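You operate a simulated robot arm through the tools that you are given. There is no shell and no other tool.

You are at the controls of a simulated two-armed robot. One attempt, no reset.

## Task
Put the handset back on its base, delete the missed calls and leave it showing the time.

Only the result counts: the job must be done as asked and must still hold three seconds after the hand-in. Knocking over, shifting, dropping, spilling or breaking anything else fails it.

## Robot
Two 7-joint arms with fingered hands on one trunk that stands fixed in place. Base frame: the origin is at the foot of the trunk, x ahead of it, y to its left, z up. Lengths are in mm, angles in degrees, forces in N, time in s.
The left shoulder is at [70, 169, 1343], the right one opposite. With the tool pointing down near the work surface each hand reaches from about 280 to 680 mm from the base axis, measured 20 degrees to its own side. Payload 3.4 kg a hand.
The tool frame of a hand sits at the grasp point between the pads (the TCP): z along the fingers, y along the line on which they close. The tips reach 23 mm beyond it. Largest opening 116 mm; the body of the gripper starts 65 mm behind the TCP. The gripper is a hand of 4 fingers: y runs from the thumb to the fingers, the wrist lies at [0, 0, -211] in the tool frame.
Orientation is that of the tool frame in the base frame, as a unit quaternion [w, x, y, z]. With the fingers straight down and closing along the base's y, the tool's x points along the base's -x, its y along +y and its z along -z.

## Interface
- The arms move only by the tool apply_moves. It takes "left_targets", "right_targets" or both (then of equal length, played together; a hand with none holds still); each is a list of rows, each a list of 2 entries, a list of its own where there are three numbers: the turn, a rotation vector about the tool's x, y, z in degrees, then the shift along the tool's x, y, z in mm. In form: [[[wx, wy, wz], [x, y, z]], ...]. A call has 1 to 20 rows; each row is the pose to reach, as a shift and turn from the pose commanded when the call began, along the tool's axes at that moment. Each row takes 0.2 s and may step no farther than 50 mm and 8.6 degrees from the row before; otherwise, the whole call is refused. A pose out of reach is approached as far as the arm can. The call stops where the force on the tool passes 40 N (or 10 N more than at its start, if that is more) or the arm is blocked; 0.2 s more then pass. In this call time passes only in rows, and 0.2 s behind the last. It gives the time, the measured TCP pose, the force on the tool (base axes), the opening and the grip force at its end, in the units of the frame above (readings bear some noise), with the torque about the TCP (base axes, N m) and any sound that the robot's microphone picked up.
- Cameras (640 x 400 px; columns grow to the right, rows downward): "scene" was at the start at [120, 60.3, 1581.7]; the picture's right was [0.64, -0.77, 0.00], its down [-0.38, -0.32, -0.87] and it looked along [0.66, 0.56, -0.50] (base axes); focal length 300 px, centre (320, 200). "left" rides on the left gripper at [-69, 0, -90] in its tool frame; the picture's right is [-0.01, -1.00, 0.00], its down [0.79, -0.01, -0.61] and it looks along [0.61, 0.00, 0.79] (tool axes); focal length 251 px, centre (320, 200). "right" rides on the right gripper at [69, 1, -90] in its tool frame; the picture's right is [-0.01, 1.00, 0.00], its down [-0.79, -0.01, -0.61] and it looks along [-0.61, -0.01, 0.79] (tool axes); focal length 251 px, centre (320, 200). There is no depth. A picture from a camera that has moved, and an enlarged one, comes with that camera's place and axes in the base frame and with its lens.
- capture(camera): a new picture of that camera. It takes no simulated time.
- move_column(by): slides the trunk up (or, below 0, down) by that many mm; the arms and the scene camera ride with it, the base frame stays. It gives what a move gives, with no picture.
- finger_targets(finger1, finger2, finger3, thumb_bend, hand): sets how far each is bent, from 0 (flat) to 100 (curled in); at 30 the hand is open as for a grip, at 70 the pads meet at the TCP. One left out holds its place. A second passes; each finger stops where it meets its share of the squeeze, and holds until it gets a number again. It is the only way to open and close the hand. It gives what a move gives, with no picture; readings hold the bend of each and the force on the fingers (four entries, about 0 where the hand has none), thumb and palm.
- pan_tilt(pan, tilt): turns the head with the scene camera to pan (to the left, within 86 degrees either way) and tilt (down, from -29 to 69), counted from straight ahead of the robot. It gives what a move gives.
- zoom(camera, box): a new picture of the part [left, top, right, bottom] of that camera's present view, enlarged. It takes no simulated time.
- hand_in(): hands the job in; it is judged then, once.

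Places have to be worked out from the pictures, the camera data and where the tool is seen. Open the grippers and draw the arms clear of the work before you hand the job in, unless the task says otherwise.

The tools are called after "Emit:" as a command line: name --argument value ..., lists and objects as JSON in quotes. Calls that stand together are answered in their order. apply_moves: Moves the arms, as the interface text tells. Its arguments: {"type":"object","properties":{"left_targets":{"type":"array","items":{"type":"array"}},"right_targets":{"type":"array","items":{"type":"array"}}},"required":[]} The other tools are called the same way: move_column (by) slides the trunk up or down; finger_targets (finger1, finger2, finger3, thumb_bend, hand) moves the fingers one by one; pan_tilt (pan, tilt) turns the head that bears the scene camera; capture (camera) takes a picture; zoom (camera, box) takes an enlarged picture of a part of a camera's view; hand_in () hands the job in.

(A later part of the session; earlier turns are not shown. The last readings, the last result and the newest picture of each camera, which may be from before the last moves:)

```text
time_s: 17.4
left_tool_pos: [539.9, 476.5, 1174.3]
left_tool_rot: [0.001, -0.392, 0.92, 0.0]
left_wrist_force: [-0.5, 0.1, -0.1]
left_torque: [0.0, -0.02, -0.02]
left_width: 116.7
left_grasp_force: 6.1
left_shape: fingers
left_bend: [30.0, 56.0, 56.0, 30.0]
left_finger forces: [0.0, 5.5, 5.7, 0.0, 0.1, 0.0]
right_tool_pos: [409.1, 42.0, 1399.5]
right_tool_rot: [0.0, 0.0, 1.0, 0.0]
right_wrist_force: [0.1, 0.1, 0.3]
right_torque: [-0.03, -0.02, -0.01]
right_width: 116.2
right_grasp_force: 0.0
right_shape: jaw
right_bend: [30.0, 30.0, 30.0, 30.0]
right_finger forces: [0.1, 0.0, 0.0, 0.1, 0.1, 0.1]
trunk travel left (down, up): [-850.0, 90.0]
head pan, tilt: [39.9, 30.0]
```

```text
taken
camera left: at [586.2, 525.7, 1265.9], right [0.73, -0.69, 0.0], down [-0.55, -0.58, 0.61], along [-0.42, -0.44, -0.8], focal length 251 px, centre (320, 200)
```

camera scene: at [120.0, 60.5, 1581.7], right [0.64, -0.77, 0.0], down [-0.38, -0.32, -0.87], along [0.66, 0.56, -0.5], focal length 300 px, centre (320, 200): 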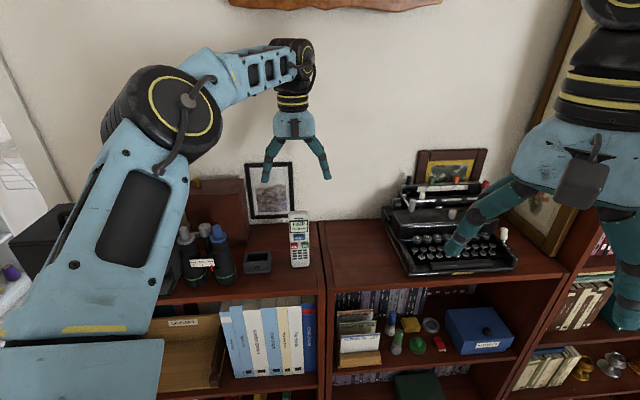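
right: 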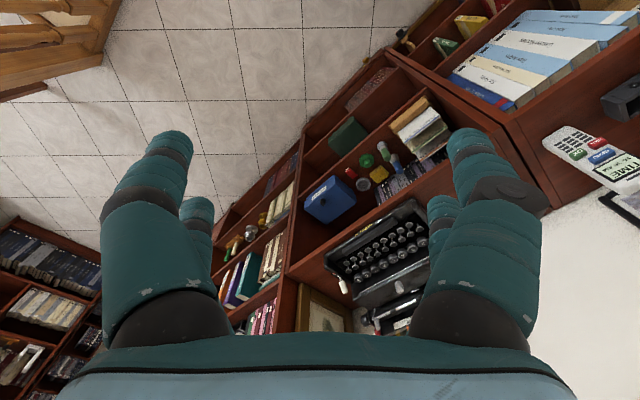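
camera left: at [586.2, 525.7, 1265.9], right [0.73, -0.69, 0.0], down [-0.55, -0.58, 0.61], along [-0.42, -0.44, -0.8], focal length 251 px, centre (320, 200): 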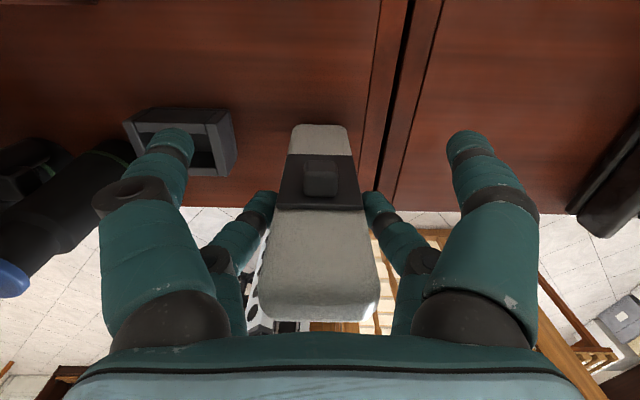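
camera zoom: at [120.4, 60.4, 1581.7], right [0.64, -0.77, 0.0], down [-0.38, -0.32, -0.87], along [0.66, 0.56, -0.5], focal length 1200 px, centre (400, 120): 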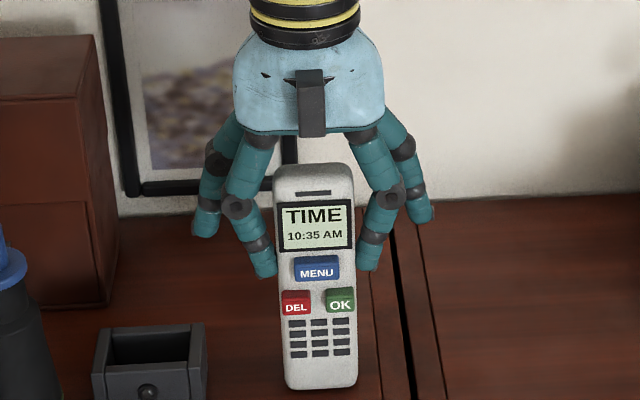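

5.5 N each so far and the handset stays square. I raise the squeeze command further for a firmer hold.

Emit:
finger_targets --hand "left" --finger2 85 --finger3 85

Emit:
zoom --camera "scene" --box '[260, 170, 340, 270]'

```text
time_s: 18.4
left_tool_pos: [539.8, 477.8, 1173.6]
left_tool_rot: [0.0, -0.391, 0.92, 0.0]
left_wrist_force: [0.0, -0.7, 0.3]
left_torque: [0.0, -0.03, -0.04]
left_width: 117.1
left_grasp_force: 8.5
left_shape: fingers
left_bend: [30.0, 56.0, 56.0, 30.0]
left_finger forces: [0.1, 8.8, 8.7, 0.0, 0.0, 0.0]
right_tool_pos: [408.7, 43.3, 1400.8]
right_tool_rot: [0.0, -0.001, 1.0, 0.0]
right_wrist_force: [-0.5, 0.1, -0.7]
right_torque: [0.05, 0.02, 0.03]
right_width: 115.7
right_grasp_force: 0.1
right_shape: jaw
right_bend: [30.0, 30.0, 30.0, 30.0]
right_finger forces: [0.1, 0.0, 0.0, 0.0, 0.0, 0.1]
trunk travel left (down, up): [-850.0, 90.0]
head pan, tilt: [39.9, 30.0]
```

```text
4.00 times, centred on (300, 220) of scene
camera zoom: at [120.3, 60.5, 1581.7], right [0.64, -0.77, 0.0], down [-0.38, -0.32, -0.87], along [0.66, 0.56, -0.5], focal length 1200 px, centre (400, 120)
```

zoom: 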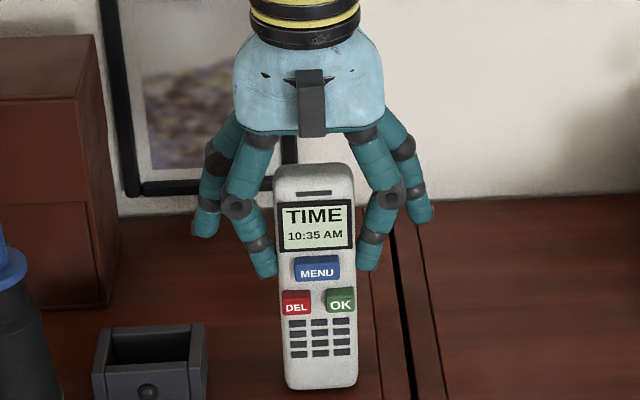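

The hold tops out near 8.7 N per finger, with the contact axis around z 1153. Gripping about 8 mm lower would put that axis between MENU and DEL/OK and so reduce the twist when I press. I reopen slightly, lower, and regrip.

Emit:
finger_targets --hand "left" --finger2 49 --finger3 49

Emit:
apply_moves --left_targets '[[[0, 0, 0], [0, 0, 4]], [[0, 0, 0], [0, 0, 8]]]'

Emit:
zoom --camera "scene" --box '[260, 170, 340, 270]'

```text
time_s: 19.4
left_tool_pos: [538.6, 475.8, 1174.8]
left_tool_rot: [0.001, -0.391, 0.92, 0.0]
left_wrist_force: [-0.2, -0.1, -0.1]
left_torque: [-0.01, 0.0, 0.0]
left_width: 116.6
left_grasp_force: 0.2
left_shape: fingers
left_bend: [30.0, 49.0, 49.0, 30.0]
left_finger forces: [0.1, 0.1, 0.0, 0.0, 0.0, 0.1]
right_tool_pos: [409.1, 42.8, 1401.0]
right_tool_rot: [0.0, -0.001, 1.0, 0.0]
right_wrist_force: [0.0, -0.6, 0.0]
right_torque: [-0.04, -0.02, 0.0]
right_width: 115.9
right_grasp_force: 0.1
right_shape: jaw
right_bend: [30.0, 30.0, 30.0, 30.0]
right_finger forces: [0.0, 0.0, 0.1, 0.0, 0.1, 0.0]
trunk travel left (down, up): [-850.0, 90.0]
head pan, tilt: [39.9, 30.0]
```

```text
time_s: 20.0
left_tool_pos: [539.0, 475.5, 1166.2]
left_tool_rot: [0.0, -0.391, 0.92, 0.0]
left_wrist_force: [0.1, -0.4, 0.2]
left_torque: [-0.02, 0.02, -0.02]
left_width: 116.6
left_grasp_force: 0.0
left_shape: fingers
left_bend: [30.0, 49.0, 49.0, 30.0]
left_finger forces: [0.0, 0.0, 0.0, 0.1, 0.0, 0.1]
right_tool_pos: [409.1, 41.7, 1400.8]
right_tool_rot: [0.0, 0.0, 1.0, 0.001]
right_wrist_force: [-0.7, 0.0, -0.3]
right_torque: [-0.03, 0.0, -0.02]
right_width: 116.1
right_grasp_force: 0.1
right_shape: jaw
right_bend: [30.0, 30.0, 30.0, 30.0]
right_finger forces: [0.0, 0.1, 0.0, 0.0, 0.0, 0.0]
trunk travel left (down, up): [-850.0, 90.0]
head pan, tilt: [39.9, 30.0]
```

```text
4.00 times, centred on (300, 220) of scene
camera zoom: at [120.3, 60.4, 1581.7], right [0.64, -0.77, 0.0], down [-0.38, -0.32, -0.87], along [0.66, 0.56, -0.5], focal length 1200 px, centre (400, 120)
```

zoom: 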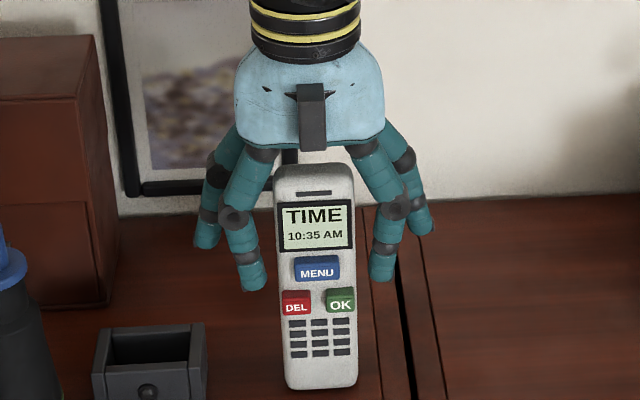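

No contact at 49 at this height, so I close onto the sides in two stages and check that the handset stays square.

Emit:
finger_targets --hand "left" --finger2 58 --finger3 58

Emit:
finger_targets --hand "left" --finger2 95 --finger3 95

Emit:
zoom --camera "scene" --box '[260, 170, 340, 270]'

Emit:
zoom --camera "left" --box '[220, 100, 420, 340]'

```text
time_s: 21.0
left_tool_pos: [538.9, 475.7, 1167.3]
left_tool_rot: [0.0, -0.392, 0.92, 0.0]
left_wrist_force: [0.5, -0.2, 0.9]
left_torque: [0.03, 0.0, -0.03]
left_width: 116.7
left_grasp_force: 1.2
left_shape: fingers
left_bend: [30.0, 55.0, 55.0, 30.0]
left_finger forces: [0.1, 1.4, 1.2, 0.0, 0.0, 0.0]
right_tool_pos: [408.4, 43.6, 1400.0]
right_tool_rot: [0.0, 0.001, 1.0, 0.0]
right_wrist_force: [-0.5, -0.5, -0.1]
right_torque: [0.03, 0.01, -0.02]
right_width: 115.9
right_grasp_force: 0.0
right_shape: jaw
right_bend: [30.0, 30.0, 30.0, 30.0]
right_finger forces: [0.0, 0.0, 0.0, 0.0, 0.1, 0.0]
trunk travel left (down, up): [-850.0, 90.0]
head pan, tilt: [39.9, 30.0]
```

```text
time_s: 22.0
left_tool_pos: [537.8, 476.9, 1166.3]
left_tool_rot: [0.001, -0.392, 0.92, 0.001]
left_wrist_force: [0.4, 0.5, 0.1]
left_torque: [0.03, -0.01, -0.07]
left_width: 116.7
left_grasp_force: 8.7
left_shape: fingers
left_bend: [30.0, 56.0, 56.0, 30.0]
left_finger forces: [0.0, 8.8, 8.7, 0.0, 0.0, 0.1]
right_tool_pos: [409.1, 42.4, 1400.5]
right_tool_rot: [0.0, -0.001, 1.0, 0.001]
right_wrist_force: [0.1, 0.3, -0.3]
right_torque: [0.02, -0.01, -0.01]
right_width: 116.1
right_grasp_force: 0.0
right_shape: jaw
right_bend: [30.0, 30.0, 30.0, 30.0]
right_finger forces: [0.0, 0.0, 0.0, 0.1, 0.1, 0.1]
trunk travel left (down, up): [-850.0, 90.0]
head pan, tilt: [39.9, 30.0]
```

```text
4.00 times, centred on (300, 220) of scene
camera zoom: at [120.4, 60.6, 1581.7], right [0.64, -0.77, 0.0], down [-0.38, -0.32, -0.87], along [0.66, 0.56, -0.5], focal length 1200 px, centre (400, 120)
```

zoom: 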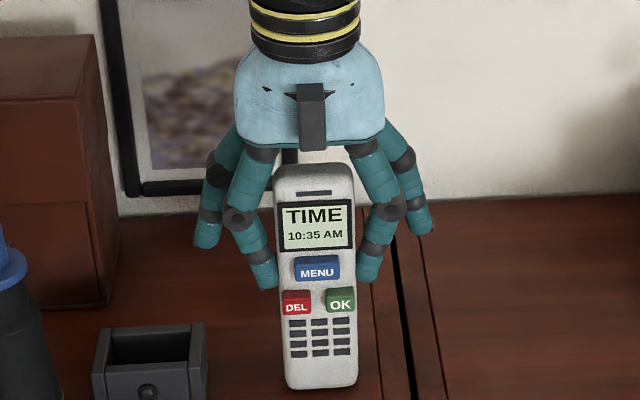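

```text
1.67 times, centred on (320, 220) of left
camera zoom: at [586.0, 525.5, 1257.8], right [0.73, -0.69, 0.0], down [-0.55, -0.58, 0.61], along [-0.42, -0.44, -0.8], focal length 419 px, centre (320, 167)
```

zoom: 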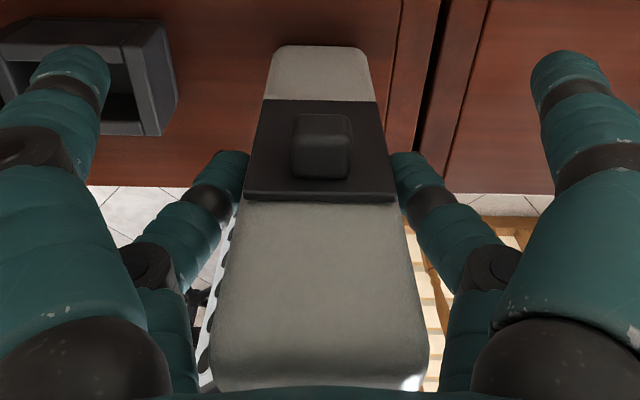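

The grip holds square at about 8.7 N per finger, just above the DEL/OK row. I lift 30 mm and check for slip or tilt.

Emit:
apply_moves --left_targets '[[[0, 0, 0], [0, 0, -6]], [[0, 0, 0], [0, 0, -18]], [[0, 0, 0], [0, 0, -30]]]'

Emit:
zoom --camera "scene" --box '[250, 150, 350, 275]'

Emit:
zoom --camera "left" --box '[220, 100, 420, 340]'

```text
time_s: 22.8
left_tool_pos: [538.6, 476.6, 1197.1]
left_tool_rot: [0.0, -0.391, 0.92, 0.0]
left_wrist_force: [0.1, -0.5, -1.2]
left_torque: [0.06, -0.02, -0.01]
left_width: 116.8
left_grasp_force: 8.9
left_shape: fingers
left_bend: [30.0, 56.0, 56.0, 30.0]
left_finger forces: [0.1, 8.7, 8.7, 0.1, 0.0, 0.0]
right_tool_pos: [408.5, 42.4, 1401.2]
right_tool_rot: [0.0, 0.0, 1.0, 0.0]
right_wrist_force: [0.1, 0.3, 0.6]
right_torque: [0.02, -0.01, 0.01]
right_width: 115.9
right_grasp_force: 0.1
right_shape: jaw
right_bend: [30.0, 30.0, 30.0, 30.0]
right_finger forces: [0.1, 0.0, 0.1, 0.0, 0.1, 0.0]
trunk travel left (down, up): [-850.0, 90.0]
head pan, tilt: [39.9, 30.0]
```

```text
3.20 times, centred on (300, 212) of scene
camera zoom: at [120.2, 60.3, 1581.7], right [0.64, -0.77, 0.0], down [-0.38, -0.32, -0.87], along [0.66, 0.56, -0.5], focal length 960 px, centre (384, 160)
```

zoom: 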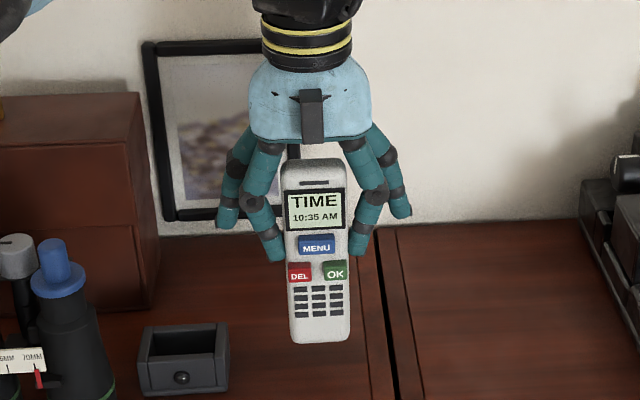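

```text
1.67 times, centred on (320, 220) of left
camera zoom: at [586.3, 525.3, 1288.4], right [0.73, -0.69, 0.0], down [-0.55, -0.58, 0.61], along [-0.42, -0.44, -0.8], focal length 419 px, centre (320, 167)
```

zoom: 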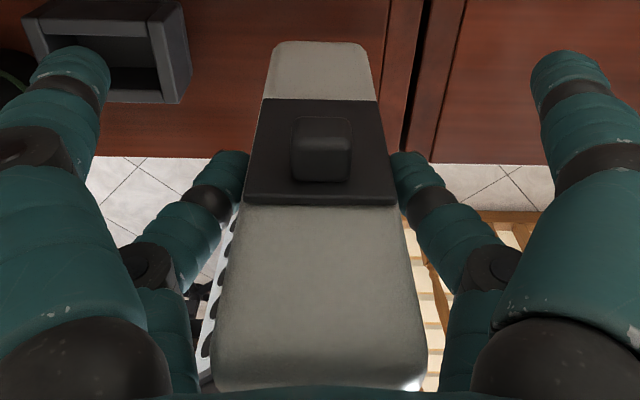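

The lift shows about 1.2 N of weight, and the handset pivoted only about 1.5° on the fingertips. That means pressing needs bottom support, so I will stand it on the shelf nearer the front edge, still held by the left hand, where the right arm can reach its keys. I move it 45 mm toward the robot and lower it.

Emit:
apply_moves --left_targets '[[[0, 0, 0], [15, 0, 0]], [[0, 0, 0], [30, 0, 0]], [[0, 0, 0], [45, 0, 0]], [[0, 0, 0], [45, 0, 14]], [[0, 0, 0], [45, 0, 26]]]'

Emit:
zoom --camera "scene" --box '[240, 180, 360, 300]'

Emit:
capture --camera "left"

```text
time_s: 24.0
left_tool_pos: [508.9, 445.1, 1170.6]
left_tool_rot: [0.001, -0.392, 0.92, 0.0]
left_wrist_force: [-0.2, -0.3, -2.9]
left_torque: [0.02, -0.03, 0.01]
left_width: 116.7
left_grasp_force: 8.7
left_shape: fingers
left_bend: [30.0, 56.0, 56.0, 30.0]
left_finger forces: [0.0, 8.7, 8.7, 0.1, 0.0, 0.1]
right_tool_pos: [409.7, 43.6, 1399.9]
right_tool_rot: [0.0, 0.0, 1.0, 0.0]
right_wrist_force: [0.2, 0.0, 0.5]
right_torque: [-0.04, 0.0, 0.01]
right_width: 115.8
right_grasp_force: 0.2
right_shape: jaw
right_bend: [30.0, 30.0, 30.0, 30.0]
right_finger forces: [0.0, 0.0, 0.1, 0.0, 0.0, 0.0]
trunk travel left (down, up): [-850.0, 90.0]
head pan, tilt: [39.9, 30.0]
```

```text
3.33 times, centred on (300, 240) of scene
camera zoom: at [121.1, 61.1, 1581.6], right [0.64, -0.77, 0.0], down [-0.38, -0.32, -0.87], along [0.66, 0.56, -0.5], focal length 1000 px, centre (387, 67)
```

zoom: 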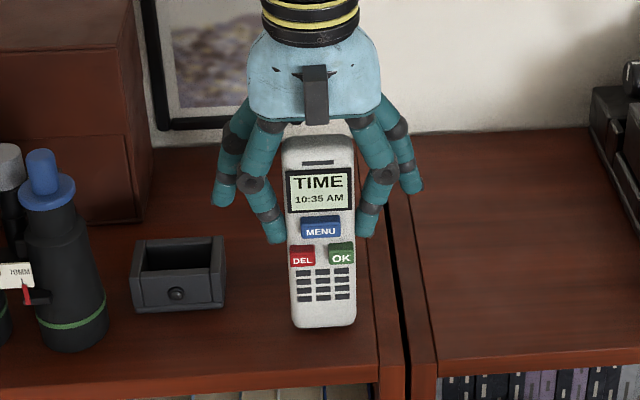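

```text
taken
camera left: at [555.5, 493.7, 1261.8], right [0.73, -0.69, 0.0], down [-0.55, -0.58, 0.61], along [-0.42, -0.44, -0.8], focal length 251 px, centre (320, 200)
```

left: 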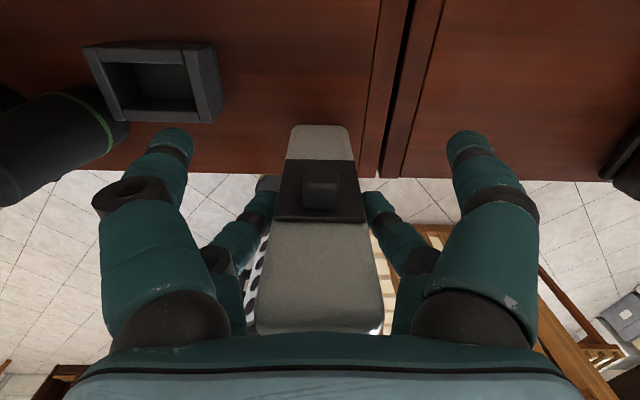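

It is hanging about 4 mm above the shelf. I lower gently until the shelf takes its weight plus a little push.

Emit:
apply_moves --left_targets '[[[0, 0, 0], [0, 0, 2]], [[0, 0, 0], [0, 0, 3.5]], [[0, 0, 0], [0, 0, 4.5]]]'

Emit:
zoom --camera "scene" --box '[260, 200, 340, 290]'

```text
time_s: 24.8
left_tool_pos: [507.1, 443.7, 1166.2]
left_tool_rot: [0.001, -0.392, 0.92, 0.001]
left_wrist_force: [-0.2, 0.2, -0.1]
left_torque: [-0.01, -0.03, 0.03]
left_width: 116.8
left_grasp_force: 9.1
left_shape: fingers
left_bend: [30.0, 56.0, 56.0, 30.0]
left_finger forces: [0.1, 8.9, 8.9, 0.0, 0.0, 0.0]
right_tool_pos: [408.2, 42.5, 1401.0]
right_tool_rot: [-0.001, 0.0, 1.0, 0.0]
right_wrist_force: [0.4, -0.5, 0.3]
right_torque: [0.0, -0.01, 0.01]
right_width: 115.9
right_grasp_force: 0.1
right_shape: jaw
right_bend: [30.0, 30.0, 30.0, 30.0]
right_finger forces: [0.0, 0.1, 0.0, 0.0, 0.1, 0.0]
trunk travel left (down, up): [-850.0, 90.0]
head pan, tilt: [39.9, 30.0]
```

```text
4.44 times, centred on (300, 245) of scene
camera zoom: at [119.6, 60.0, 1581.8], right [0.64, -0.77, 0.0], down [-0.38, -0.32, -0.87], along [0.66, 0.56, -0.5], focal length 1333 px, centre (409, 0)
```

zoom: 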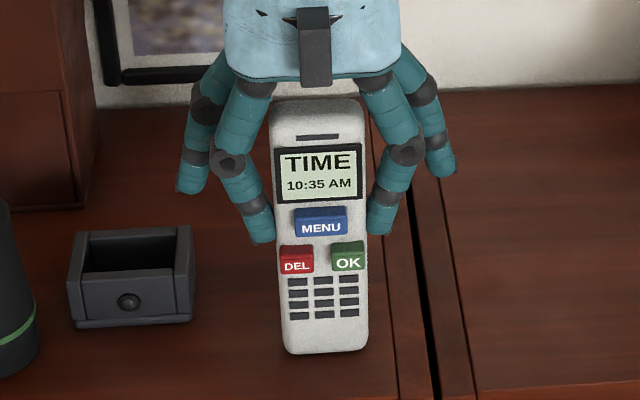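

The shelf now carries the weight. I push 1 mm further so the bottom is braced by a few newtons.

Emit:
apply_moves --left_targets '[[[0, 0, 0], [0, 0, 1]]]'

Emit:
finger_targets --hand "right" --finger1 100 --finger2 45 --finger3 0 --thumb_bend 0

Emit:
capture --camera "right"

Emit:
capture --camera "scene"

```text
time_s: 25.2
left_tool_pos: [506.8, 443.7, 1166.4]
left_tool_rot: [0.001, -0.391, 0.92, 0.0]
left_wrist_force: [0.8, 0.4, 4.0]
left_torque: [-0.01, 0.05, 0.01]
left_width: 116.9
left_grasp_force: 9.5
left_shape: fingers
left_bend: [30.0, 56.0, 56.0, 30.0]
left_finger forces: [0.0, 9.3, 9.4, 0.0, 0.1, 0.0]
right_tool_pos: [407.7, 41.0, 1400.9]
right_tool_rot: [0.0, 0.0, 1.0, -0.001]
right_wrist_force: [-0.3, -0.6, 1.0]
right_torque: [0.0, 0.02, 0.03]
right_width: 115.9
right_grasp_force: 0.2
right_shape: jaw
right_bend: [30.0, 30.0, 30.0, 30.0]
right_finger forces: [0.1, 0.0, 0.0, 0.0, 0.0, 0.1]
trunk travel left (down, up): [-850.0, 90.0]
head pan, tilt: [39.9, 30.0]
```

```text
time_s: 26.2
left_tool_pos: [506.9, 442.4, 1167.3]
left_tool_rot: [0.001, -0.392, 0.92, 0.001]
left_wrist_force: [1.0, 0.5, 6.8]
left_torque: [-0.09, 0.05, -0.03]
left_width: 116.7
left_grasp_force: 9.6
left_shape: fingers
left_bend: [30.0, 56.0, 56.0, 30.0]
left_finger forces: [0.0, 9.5, 9.7, 0.0, 0.0, 0.0]
right_tool_pos: [408.5, 41.5, 1400.2]
right_tool_rot: [0.0, 0.0, 1.0, 0.0]
right_wrist_force: [0.2, 0.2, -0.8]
right_torque: [-0.01, -0.03, -0.01]
right_width: 62.1
right_grasp_force: 0.0
right_shape: fingers
right_bend: [100.0, 45.0, 0.0, 0.0]
right_finger forces: [0.1, 0.0, 0.1, 0.1, 0.1, 0.0]
trunk travel left (down, up): [-850.0, 90.0]
head pan, tilt: [39.9, 30.0]
```

```text
taken
camera right: at [339.2, 41.0, 1491.8], right [0.01, 1.0, 0.0], down [0.79, -0.01, 0.61], along [0.61, -0.01, -0.79], focal length 251 px, centre (320, 200)
```

right: 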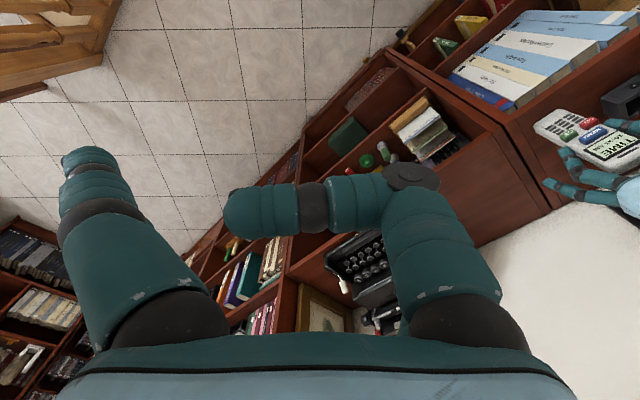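

```text
taken
camera scene: at [119.2, 59.4, 1581.8], right [0.64, -0.77, 0.0], down [-0.38, -0.32, -0.87], along [0.66, 0.56, -0.5], focal length 300 px, centre (320, 200)
```

scene: 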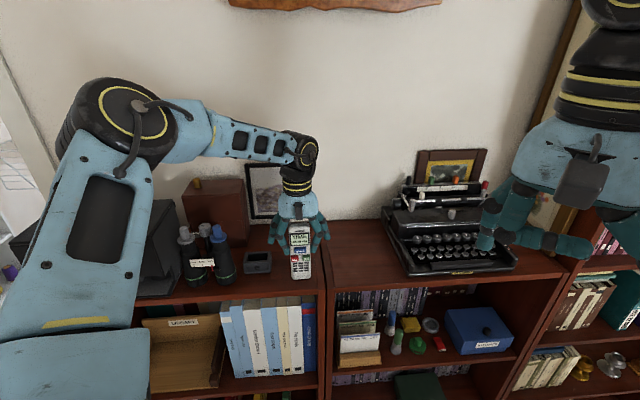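

In the right hand, finger1 is curled, thumb and finger3 are splayed flat, and finger2 is the poker. The handset is braced on the shelf with about 7 N down. I now turn the right hand to point along the handset's face normal and bring it to a staging point in front of it.

Emit:
apply_moves --right_targets '[[[-3.0, -7.06, -3.0], [-2.7, 17.3, 12.6]], [[-5.99, -14.11, -5.99], [-5.3, 34.7, 25.2]], [[-8.99, -21.17, -8.99], [-8, 52, 37.8]], [[-11.99, -28.23, -11.99], [-10.7, 69.3, 50.3]], [[-14.98, -35.28, -14.98], [-13.3, 86.7, 62.9]], [[-17.98, -42.34, -17.98], [-16, 104, 75.5]], [[-20.98, -49.4, -20.98], [-18.7, 121.3, 88.1]], [[-23.97, -56.45, -23.97], [-21.3, 138.7, 100.7]], [[-26.97, -63.51, -26.97], [-24, 156, 113.3]], [[-29.97, -70.57, -29.97], [-26.7, 173.3, 125.8]], [[-32.96, -77.62, -32.96], [-29.3, 190.7, 138.4]], [[-35.96, -84.68, -35.96], [-32, 208, 151]]]'

Emit:
capture --camera "scene"

Emit:
capture --camera "right"

```text
time_s: 28.8
left_tool_pos: [508.1, 443.0, 1165.8]
left_tool_rot: [0.001, -0.391, 0.92, 0.0]
left_wrist_force: [1.0, -1.0, 5.7]
left_torque: [-0.09, 0.08, 0.02]
left_width: 116.7
left_grasp_force: 10.1
left_shape: fingers
left_bend: [30.0, 56.0, 56.0, 30.0]
left_finger forces: [0.1, 9.5, 10.0, 0.0, 0.0, 0.0]
right_tool_pos: [439.8, 249.8, 1250.0]
right_tool_rot: [0.651, -0.277, 0.65, 0.277]
right_wrist_force: [-0.1, 0.3, 0.7]
right_torque: [-0.01, -0.02, 0.03]
right_width: 62.1
right_grasp_force: 0.1
right_shape: fingers
right_bend: [100.0, 45.0, 0.0, 0.0]
right_finger forces: [0.0, 0.0, 0.0, 0.0, 0.0, 0.0]
trunk travel left (down, up): [-850.0, 90.0]
head pan, tilt: [39.9, 30.0]
```

```text
taken
camera scene: at [119.4, 59.7, 1581.9], right [0.64, -0.77, 0.0], down [-0.38, -0.32, -0.87], along [0.66, 0.56, -0.5], focal length 300 px, centre (320, 200)
```

scene: 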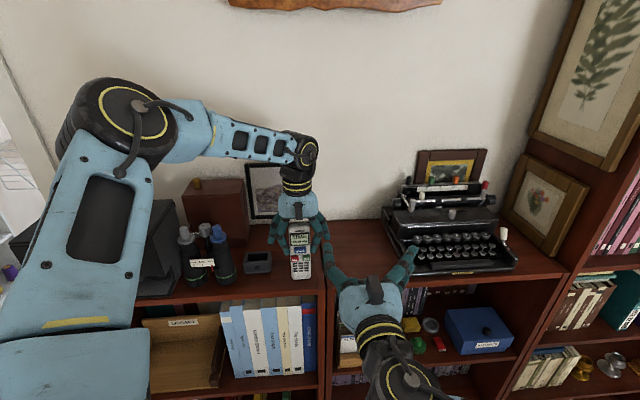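

```text
taken
camera right: at [377.3, 184.8, 1182.6], right [-0.72, 0.69, 0.01], down [-0.42, -0.44, 0.79], along [0.55, 0.57, 0.61], focal length 251 px, centre (320, 200)
```

right: 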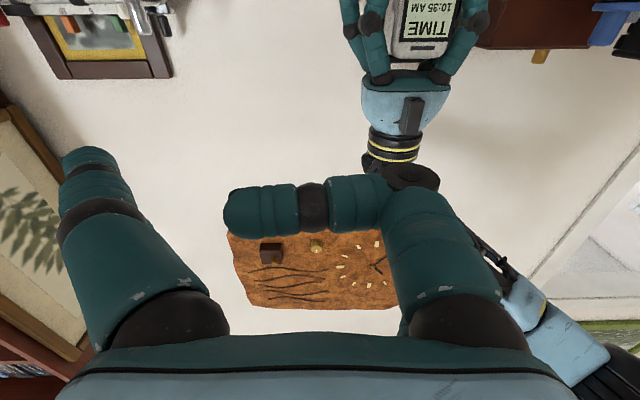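

The right hand is in its intended pose. I zoom the scene camera to locate the poker fingertip relative to the TCP.

Emit:
zoom --camera "scene" --box '[280, 210, 440, 330]'

```text
3.33 times, centred on (360, 270) of scene
camera zoom: at [119.4, 59.7, 1581.9], right [0.64, -0.77, 0.0], down [-0.38, -0.32, -0.87], along [0.66, 0.56, -0.5], focal length 1000 px, centre (187, -33)
```

zoom: 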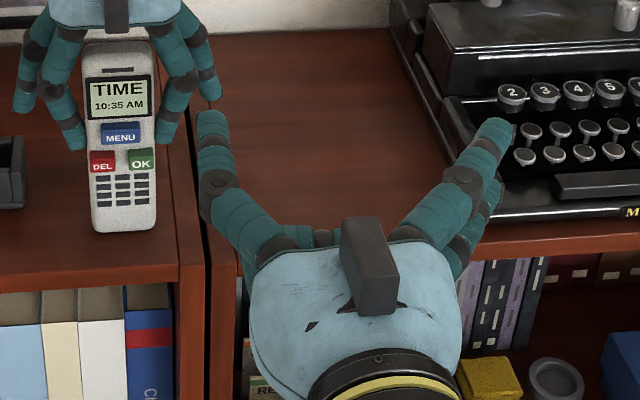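

The poker tip (finger2) is at roughly [-19, 44, 28] in the right tool frame. MENU is near [485, 422, 1155]. I bring the tip to about 40 mm in front of MENU and check alignment.

Emit:
apply_moves --right_targets '[[[0, 0, 0], [28.4, 10.8, 21.9]], [[0, 0, 0], [56.7, 21.6, 43.9]], [[0, 0, 0], [85, 32.3, 65.8]], [[0, 0, 0], [113.4, 43.1, 87.7]]]'

Emit:
zoom --camera "scene" --box '[260, 200, 380, 300]'

Emit:
capture --camera "right"

```text
time_s: 30.0
left_tool_pos: [506.6, 443.3, 1166.7]
left_tool_rot: [0.002, -0.391, 0.92, -0.001]
left_wrist_force: [1.6, -1.0, 3.6]
left_torque: [-0.06, 0.03, 0.04]
left_width: 116.7
left_grasp_force: 9.9
left_shape: fingers
left_bend: [30.0, 56.0, 57.0, 30.0]
left_finger forces: [0.0, 9.0, 10.4, 0.1, 0.0, 0.0]
right_tool_pos: [499.6, 308.6, 1106.3]
right_tool_rot: [0.651, -0.277, 0.664, 0.244]
right_wrist_force: [0.0, -1.2, -0.2]
right_torque: [0.0, 0.02, -0.02]
right_width: 62.3
right_grasp_force: 0.0
right_shape: fingers
right_bend: [100.0, 45.0, 0.0, 0.0]
right_finger forces: [0.1, 0.0, 0.1, 0.0, 0.1, 0.1]
trunk travel left (down, up): [-850.0, 90.0]
head pan, tilt: [39.9, 30.0]
stopped in row 4 (right hand): the arm was blocked; the commanded pose is now the measured one
```

```text
4.00 times, centred on (320, 250) of scene
camera zoom: at [119.0, 60.0, 1581.8], right [0.64, -0.77, 0.0], down [-0.38, -0.32, -0.87], along [0.66, 0.56, -0.5], focal length 1200 px, centre (320, 0)
```

zoom: 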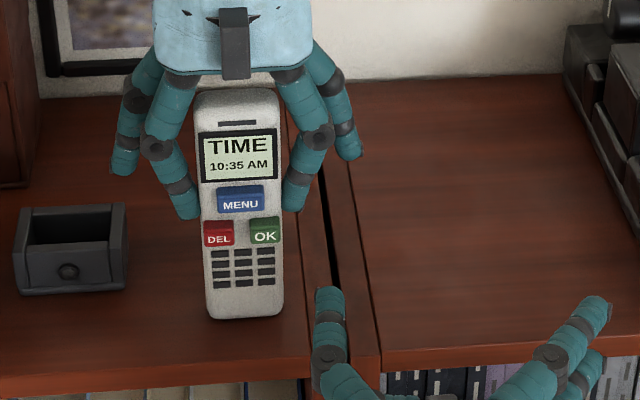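

```text
taken
camera right: at [433.6, 244.7, 1043.2], right [-0.68, 0.73, -0.03], down [-0.44, -0.38, 0.82], along [0.58, 0.57, 0.58], focal length 251 px, centre (320, 200)
```

right: 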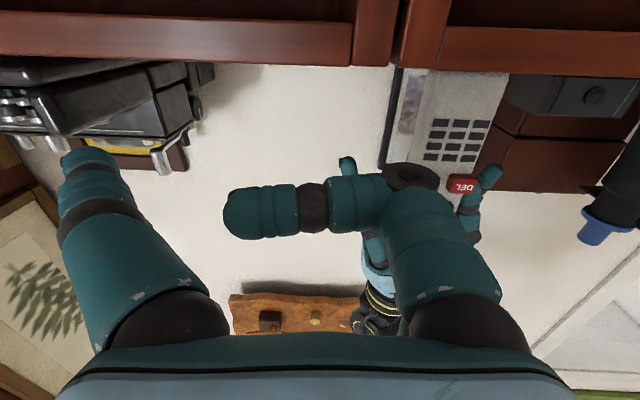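

The right arm reports it was blocked and stopped off-target, with almost no tool force. I look at the whole scene to see what happened.

Emit:
capture --camera "scene"

Emit:
capture --camera "left"

```text
taken
camera scene: at [119.0, 60.0, 1581.8], right [0.64, -0.77, 0.0], down [-0.38, -0.32, -0.87], along [0.66, 0.56, -0.5], focal length 300 px, centre (320, 200)
```

scene: 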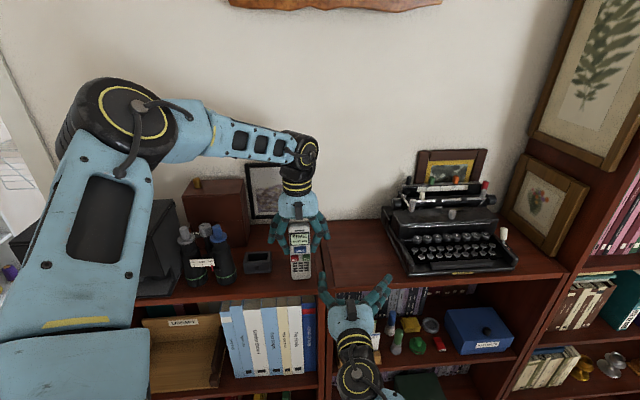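

```text
taken
camera left: at [553.8, 493.2, 1257.3], right [0.73, -0.69, 0.0], down [-0.55, -0.58, 0.6], along [-0.41, -0.44, -0.8], focal length 251 px, centre (320, 200)
```

left: 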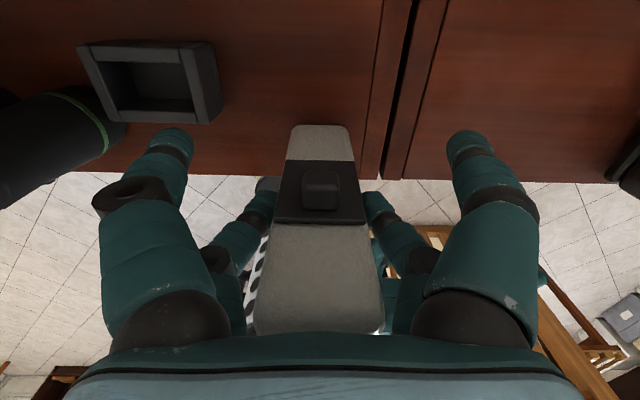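

I tilt the head down to see what the right arm is up against.

Emit:
pan_tilt --pan 25 --tilt 62

Emit:
capture --camera "scene"

```text
time_s: 31.0
left_tool_pos: [507.0, 442.9, 1165.4]
left_tool_rot: [0.001, -0.391, 0.92, 0.0]
left_wrist_force: [1.0, -0.6, 4.4]
left_torque: [-0.07, 0.09, -0.02]
left_width: 116.6
left_grasp_force: 9.7
left_shape: fingers
left_bend: [30.0, 56.0, 57.0, 30.0]
left_finger forces: [0.0, 9.3, 10.1, 0.0, 0.1, 0.1]
right_tool_pos: [498.3, 309.2, 1106.7]
right_tool_rot: [0.65, -0.276, 0.665, 0.243]
right_wrist_force: [1.2, -0.4, 0.2]
right_torque: [0.03, -0.01, 0.0]
right_width: 62.3
right_grasp_force: 0.1
right_shape: fingers
right_bend: [100.0, 45.0, 0.0, 0.0]
right_finger forces: [0.1, 0.1, 0.0, 0.0, 0.0, 0.0]
trunk travel left (down, up): [-850.0, 90.0]
head pan, tilt: [25.0, 62.0]
```

```text
taken
camera scene: at [108.6, 28.8, 1537.4], right [0.42, -0.91, 0.0], down [-0.8, -0.37, -0.47], along [0.43, 0.2, -0.88], focal length 300 px, centre (320, 200)
```

scene: 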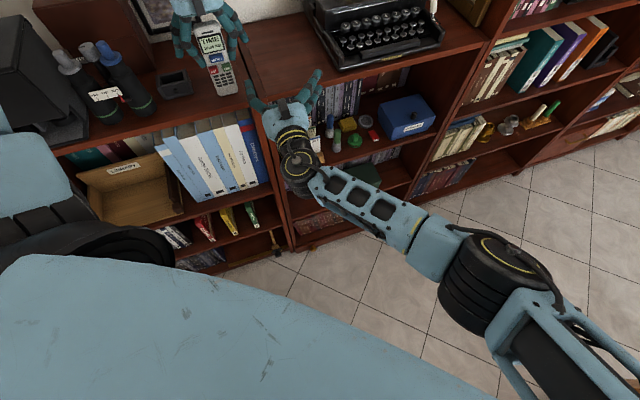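

The elbow sits out to the right and the arm is crossing too far over the body, so this looks like a joint limit rather than a collision. I'll move the work to the right arm instead: retreat the right hand, then carry the handset 115 mm to the right along the shelf top, past the seam, straight ahead of the right shoulder.

Emit:
apply_moves --right_targets '[[[0, 0, 0], [0, 0, -44]], [[-1, -0.7, 0.7], [-10, -3, -88.4]], [[-2, -1.5, 1.3], [-55, -5, -88.4]], [[-3, -2.2, 2], [-100, -8.1, -88.4]], [[-3, -2.2, 2], [-140.2, -8.1, -88.4]]]'

Emit:
pan_tilt --pan 32 --tilt 34

Emit:
capture --camera "scene"

```text
time_s: 32.2
left_tool_pos: [507.0, 442.3, 1165.8]
left_tool_rot: [0.001, -0.392, 0.92, 0.001]
left_wrist_force: [0.7, -1.0, 3.9]
left_torque: [-0.09, 0.03, 0.02]
left_width: 116.9
left_grasp_force: 9.6
left_shape: fingers
left_bend: [30.0, 57.0, 57.0, 30.0]
left_finger forces: [0.0, 9.5, 10.1, 0.1, 0.0, 0.0]
right_tool_pos: [437.9, 253.5, 1252.0]
right_tool_rot: [0.651, -0.277, 0.649, 0.28]
right_wrist_force: [-0.6, 0.3, -1.1]
right_torque: [-0.02, 0.02, -0.02]
right_width: 62.2
right_grasp_force: 0.0
right_shape: fingers
right_bend: [100.0, 45.0, 0.0, 0.0]
right_finger forces: [0.0, 0.0, 0.1, 0.0, 0.0, 0.0]
trunk travel left (down, up): [-850.0, 90.0]
head pan, tilt: [25.0, 62.0]
```

```text
time_s: 33.1
left_tool_pos: [506.8, 444.3, 1164.7]
left_tool_rot: [0.001, -0.392, 0.92, 0.0]
left_wrist_force: [0.0, 0.0, 4.1]
left_torque: [-0.06, 0.05, -0.02]
left_width: 116.7
left_grasp_force: 9.1
left_shape: fingers
left_bend: [30.0, 57.0, 57.0, 30.0]
left_finger forces: [0.0, 9.6, 9.8, 0.0, 0.0, 0.0]
right_tool_pos: [438.3, 253.5, 1251.2]
right_tool_rot: [0.651, -0.277, 0.649, 0.28]
right_wrist_force: [-0.5, 0.5, -0.3]
right_torque: [0.01, 0.03, -0.04]
right_width: 62.0
right_grasp_force: 0.1
right_shape: fingers
right_bend: [100.0, 45.0, 0.0, 0.0]
right_finger forces: [0.1, 0.0, 0.0, 0.1, 0.0, 0.1]
trunk travel left (down, up): [-850.0, 90.0]
head pan, tilt: [32.0, 34.0]
```

```text
taken
camera scene: at [125.3, 48.6, 1575.4], right [0.53, -0.85, 0.0], down [-0.47, -0.3, -0.83], along [0.7, 0.44, -0.56], focal length 300 px, centre (320, 200)
```

scene: 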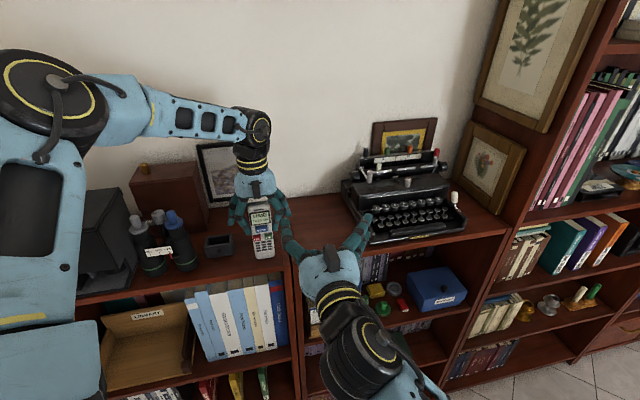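

The right hand is back at staging, well clear (n < 530) of the handset's path (n ≥ 635). Now the left hand lifts the handset 30 mm, carries it 115 mm right past the seam, and lowers it to just above the shelf.

Emit:
apply_moves --left_targets '[[[0, 0, 0], [0, 0, -10]], [[0, 0, 0], [0, 0, -30]], [[0, 0, 0], [0, -20, -30]], [[0, 0, 0], [0, -45, -30]], [[0, 0, 0], [0, -70, -30]], [[0, 0, 0], [0, -95, -30]], [[0, 0, 0], [0, -115, -30]], [[0, 0, 0], [0, -115, -16]], [[0, 0, 0], [0, -115, -6]]]'

Emit:
capture --camera "left"

Emit:
zoom --camera "scene" --box '[200, 150, 380, 290]'

```text
time_s: 35.1
left_tool_pos: [591.3, 365.3, 1170.6]
left_tool_rot: [0.001, -0.391, 0.92, 0.001]
left_wrist_force: [-1.0, 1.0, -1.4]
left_torque: [0.08, -0.06, 0.02]
left_width: 116.7
left_grasp_force: 8.2
left_shape: fingers
left_bend: [30.0, 56.0, 57.0, 30.0]
left_finger forces: [0.1, 9.0, 9.1, 0.0, 0.0, 0.1]
right_tool_pos: [439.4, 254.6, 1250.2]
right_tool_rot: [0.65, -0.277, 0.65, 0.28]
right_wrist_force: [-0.5, 0.9, -0.5]
right_torque: [0.01, -0.03, 0.01]
right_width: 62.3
right_grasp_force: 0.0
right_shape: fingers
right_bend: [100.0, 45.0, 0.0, 0.0]
right_finger forces: [0.1, 0.0, 0.0, 0.0, 0.0, 0.0]
trunk travel left (down, up): [-850.0, 90.0]
head pan, tilt: [32.0, 34.0]
```

```text
taken
camera left: at [637.4, 414.2, 1262.0], right [0.73, -0.69, 0.0], down [-0.55, -0.58, 0.61], along [-0.42, -0.44, -0.8], focal length 251 px, centre (320, 200)
```

left: 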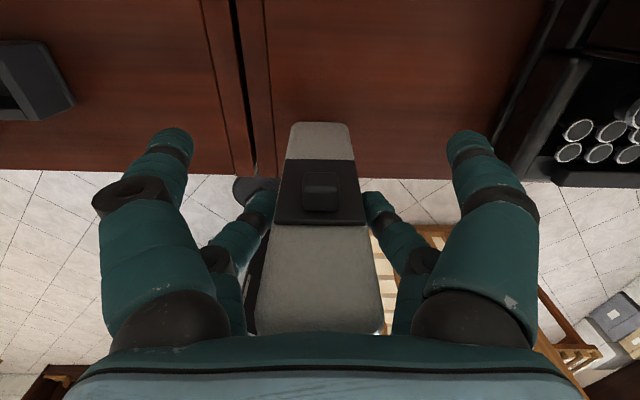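

```text
2.86 times, centred on (290, 220) of scene
camera zoom: at [126.3, 49.6, 1575.4], right [0.53, -0.85, 0.0], down [-0.47, -0.3, -0.83], along [0.7, 0.44, -0.56], focal length 857 px, centre (406, 143)
```

zoom: 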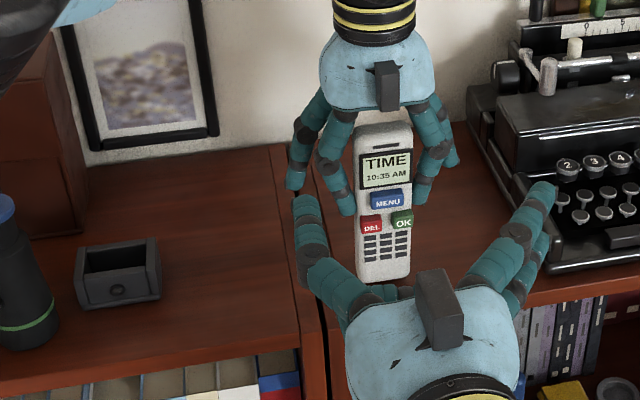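

The handset is over the right bookcase top, clear of the seam. I lower it to contact and add a small downward push.

Emit:
apply_moves --left_targets '[[[0, 0, 0], [0, 0, 3]], [[0, 0, 0], [0, 0, 5]]]'

Emit:
apply_moves --left_targets '[[[0, 0, 0], [0, 0, 1]]]'

Emit:
zoom --camera "scene" --box '[260, 160, 360, 270]'

```text
time_s: 35.7
left_tool_pos: [590.7, 365.9, 1166.4]
left_tool_rot: [0.0, -0.39, 0.921, 0.001]
left_wrist_force: [-0.4, -0.1, 0.1]
left_torque: [0.01, 0.03, -0.03]
left_width: 116.9
left_grasp_force: 8.8
left_shape: fingers
left_bend: [30.0, 56.0, 57.0, 30.0]
left_finger forces: [0.0, 9.4, 9.0, 0.1, 0.0, 0.1]
right_tool_pos: [439.1, 253.5, 1250.3]
right_tool_rot: [0.65, -0.278, 0.649, 0.28]
right_wrist_force: [0.6, 0.2, -0.3]
right_torque: [0.04, -0.01, 0.0]
right_width: 62.1
right_grasp_force: 0.0
right_shape: fingers
right_bend: [100.0, 45.0, 0.0, 0.0]
right_finger forces: [0.1, 0.0, 0.0, 0.0, 0.0, 0.0]
trunk travel left (down, up): [-850.0, 90.0]
head pan, tilt: [32.0, 34.0]
```

```text
time_s: 36.1
left_tool_pos: [589.2, 363.4, 1166.0]
left_tool_rot: [0.001, -0.391, 0.92, 0.0]
left_wrist_force: [0.8, -0.2, 3.1]
left_torque: [-0.06, 0.03, 0.01]
left_width: 116.7
left_grasp_force: 9.2
left_shape: fingers
left_bend: [30.0, 57.0, 57.0, 30.0]
left_finger forces: [0.0, 9.2, 9.5, 0.0, 0.0, 0.0]
right_tool_pos: [438.1, 253.2, 1251.8]
right_tool_rot: [0.651, -0.276, 0.65, 0.279]
right_wrist_force: [0.3, -0.2, -0.2]
right_torque: [-0.04, -0.04, 0.02]
right_width: 62.0
right_grasp_force: 0.0
right_shape: fingers
right_bend: [100.0, 45.0, 0.0, 0.0]
right_finger forces: [0.0, 0.1, 0.1, 0.0, 0.1, 0.0]
trunk travel left (down, up): [-850.0, 90.0]
head pan, tilt: [32.0, 34.0]
```

```text
3.64 times, centred on (310, 215) of scene
camera zoom: at [125.0, 48.6, 1575.6], right [0.53, -0.85, 0.0], down [-0.47, -0.3, -0.83], along [0.7, 0.44, -0.56], focal length 1091 px, centre (356, 146)
```

zoom: 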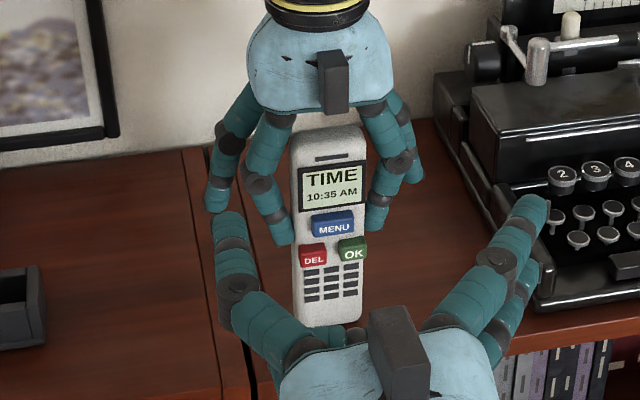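

The handset stands firmly with about 3 N of downward push, and MENU is near [568, 342, 1156]. I bring the poker tip to about 40 mm in front of MENU, going down and right first, then forward.

Emit:
apply_moves --right_targets '[[[0, 0, 0], [38, -25, 0]], [[0, 0, 0], [76, -50, 0]], [[0, 0, 0], [114.1, -75.4, 10]], [[0, 0, 0], [114.1, -75.4, 50]], [[0, 0, 0], [114.1, -75.4, 86]]]'

Emit:
zoom --camera "scene" --box '[250, 160, 370, 270]'

Emit:
capture --camera "right"

```text
time_s: 37.5
left_tool_pos: [590.2, 363.2, 1167.1]
left_tool_rot: [0.002, -0.392, 0.92, 0.001]
left_wrist_force: [-0.9, 0.3, 1.7]
left_torque: [-0.02, 0.02, 0.01]
left_width: 116.5
left_grasp_force: 9.5
left_shape: fingers
left_bend: [30.0, 57.0, 57.0, 30.0]
left_finger forces: [0.0, 9.9, 9.7, 0.0, 0.0, 0.1]
right_tool_pos: [573.0, 228.7, 1106.2]
right_tool_rot: [0.648, -0.286, 0.662, 0.245]
right_wrist_force: [0.2, -0.4, 0.4]
right_torque: [0.0, -0.01, -0.01]
right_width: 62.3
right_grasp_force: 0.1
right_shape: fingers
right_bend: [100.0, 45.0, 0.0, 0.0]
right_finger forces: [0.1, 0.1, 0.0, 0.0, 0.1, 0.0]
trunk travel left (down, up): [-850.0, 90.0]
head pan, tilt: [32.0, 34.0]
stopped in row 5 (right hand): the arm was blocked; the commanded pose is now the measured one
```

```text
3.64 times, centred on (310, 215) of scene
camera zoom: at [125.0, 47.7, 1575.5], right [0.53, -0.85, 0.0], down [-0.47, -0.3, -0.83], along [0.7, 0.44, -0.56], focal length 1091 px, centre (356, 146)
```

zoom: 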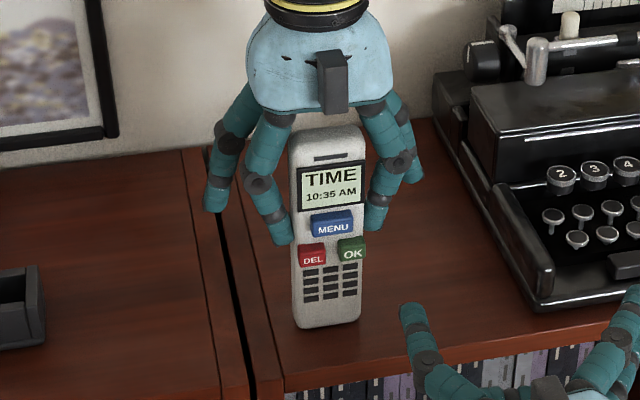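

```text
taken
camera right: at [507.9, 162.1, 1042.8], right [-0.7, 0.72, -0.04], down [-0.43, -0.38, 0.82], along [0.57, 0.59, 0.57], focal length 251 px, centre (320, 200)
```

right: 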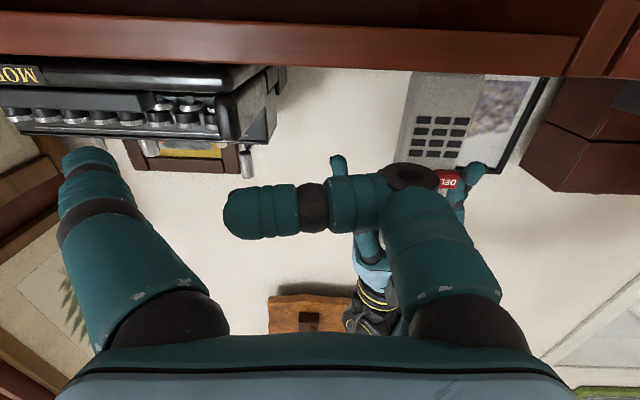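

Blocked again at the same shoulder-to-wrist distance (about 489 mm), with no contact force, so it is the arm's posture that limits it. I tilt the head down to view the arm's configuration before choosing another approach.

Emit:
pan_tilt --pan 0 --tilt 66

Emit:
capture --camera "scene"

Emit:
pan_tilt --pan -35 --tilt 60

Emit:
capture --camera "scene"

```text
time_s: 38.5
left_tool_pos: [588.5, 364.4, 1166.3]
left_tool_rot: [0.001, -0.391, 0.92, 0.0]
left_wrist_force: [1.1, -0.1, 3.1]
left_torque: [-0.07, 0.04, 0.01]
left_width: 116.9
left_grasp_force: 9.3
left_shape: fingers
left_bend: [30.0, 57.0, 57.0, 30.0]
left_finger forces: [0.0, 9.6, 9.9, 0.0, 0.0, 0.1]
right_tool_pos: [572.1, 228.5, 1106.5]
right_tool_rot: [0.647, -0.287, 0.663, 0.245]
right_wrist_force: [-0.1, 0.6, -0.3]
right_torque: [-0.03, -0.01, 0.0]
right_width: 62.2
right_grasp_force: 0.0
right_shape: fingers
right_bend: [100.0, 45.0, 0.0, 0.0]
right_finger forces: [0.1, 0.0, 0.0, 0.0, 0.1, 0.1]
trunk travel left (down, up): [-850.0, 90.0]
head pan, tilt: [0.0, 66.0]
```

```text
taken
camera scene: at [109.7, 1.8, 1533.1], right [0.0, -1.0, 0.0], down [-0.91, 0.0, -0.41], along [0.41, 0.0, -0.91], focal length 300 px, centre (320, 200)
```

scene: 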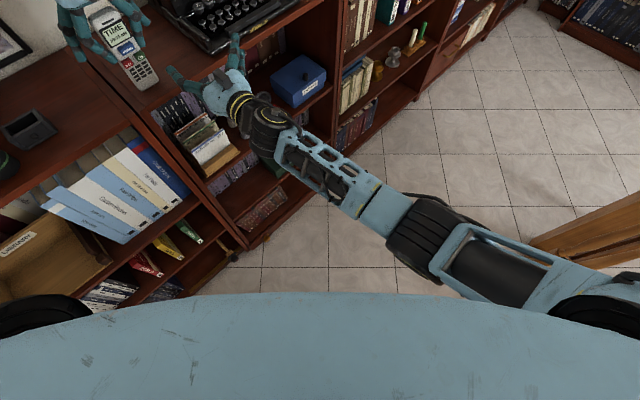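

```text
time_s: 39.5
left_tool_pos: [589.7, 364.4, 1165.6]
left_tool_rot: [0.001, -0.392, 0.92, 0.001]
left_wrist_force: [0.5, -0.5, 3.4]
left_torque: [-0.06, 0.02, 0.01]
left_width: 116.6
left_grasp_force: 9.7
left_shape: fingers
left_bend: [30.0, 57.0, 57.0, 30.0]
left_finger forces: [0.1, 9.6, 9.9, 0.0, 0.1, 0.1]
right_tool_pos: [572.2, 230.5, 1105.1]
right_tool_rot: [0.646, -0.287, 0.663, 0.246]
right_wrist_force: [-0.4, -0.1, 0.0]
right_torque: [-0.02, 0.03, 0.01]
right_width: 62.2
right_grasp_force: 0.1
right_shape: fingers
right_bend: [100.0, 45.0, 0.0, 0.0]
right_finger forces: [0.0, 0.0, 0.0, 0.0, 0.0, 0.0]
trunk travel left (down, up): [-850.0, 90.0]
head pan, tilt: [-35.0, 60.0]
```

```text
taken
camera scene: at [104.8, -36.4, 1539.6], right [-0.57, -0.82, 0.0], down [-0.71, 0.5, -0.5], along [0.41, -0.29, -0.87], focal length 300 px, centre (320, 200)
```

scene: 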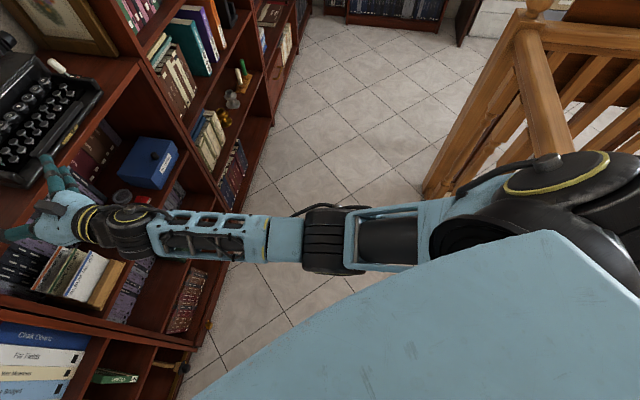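

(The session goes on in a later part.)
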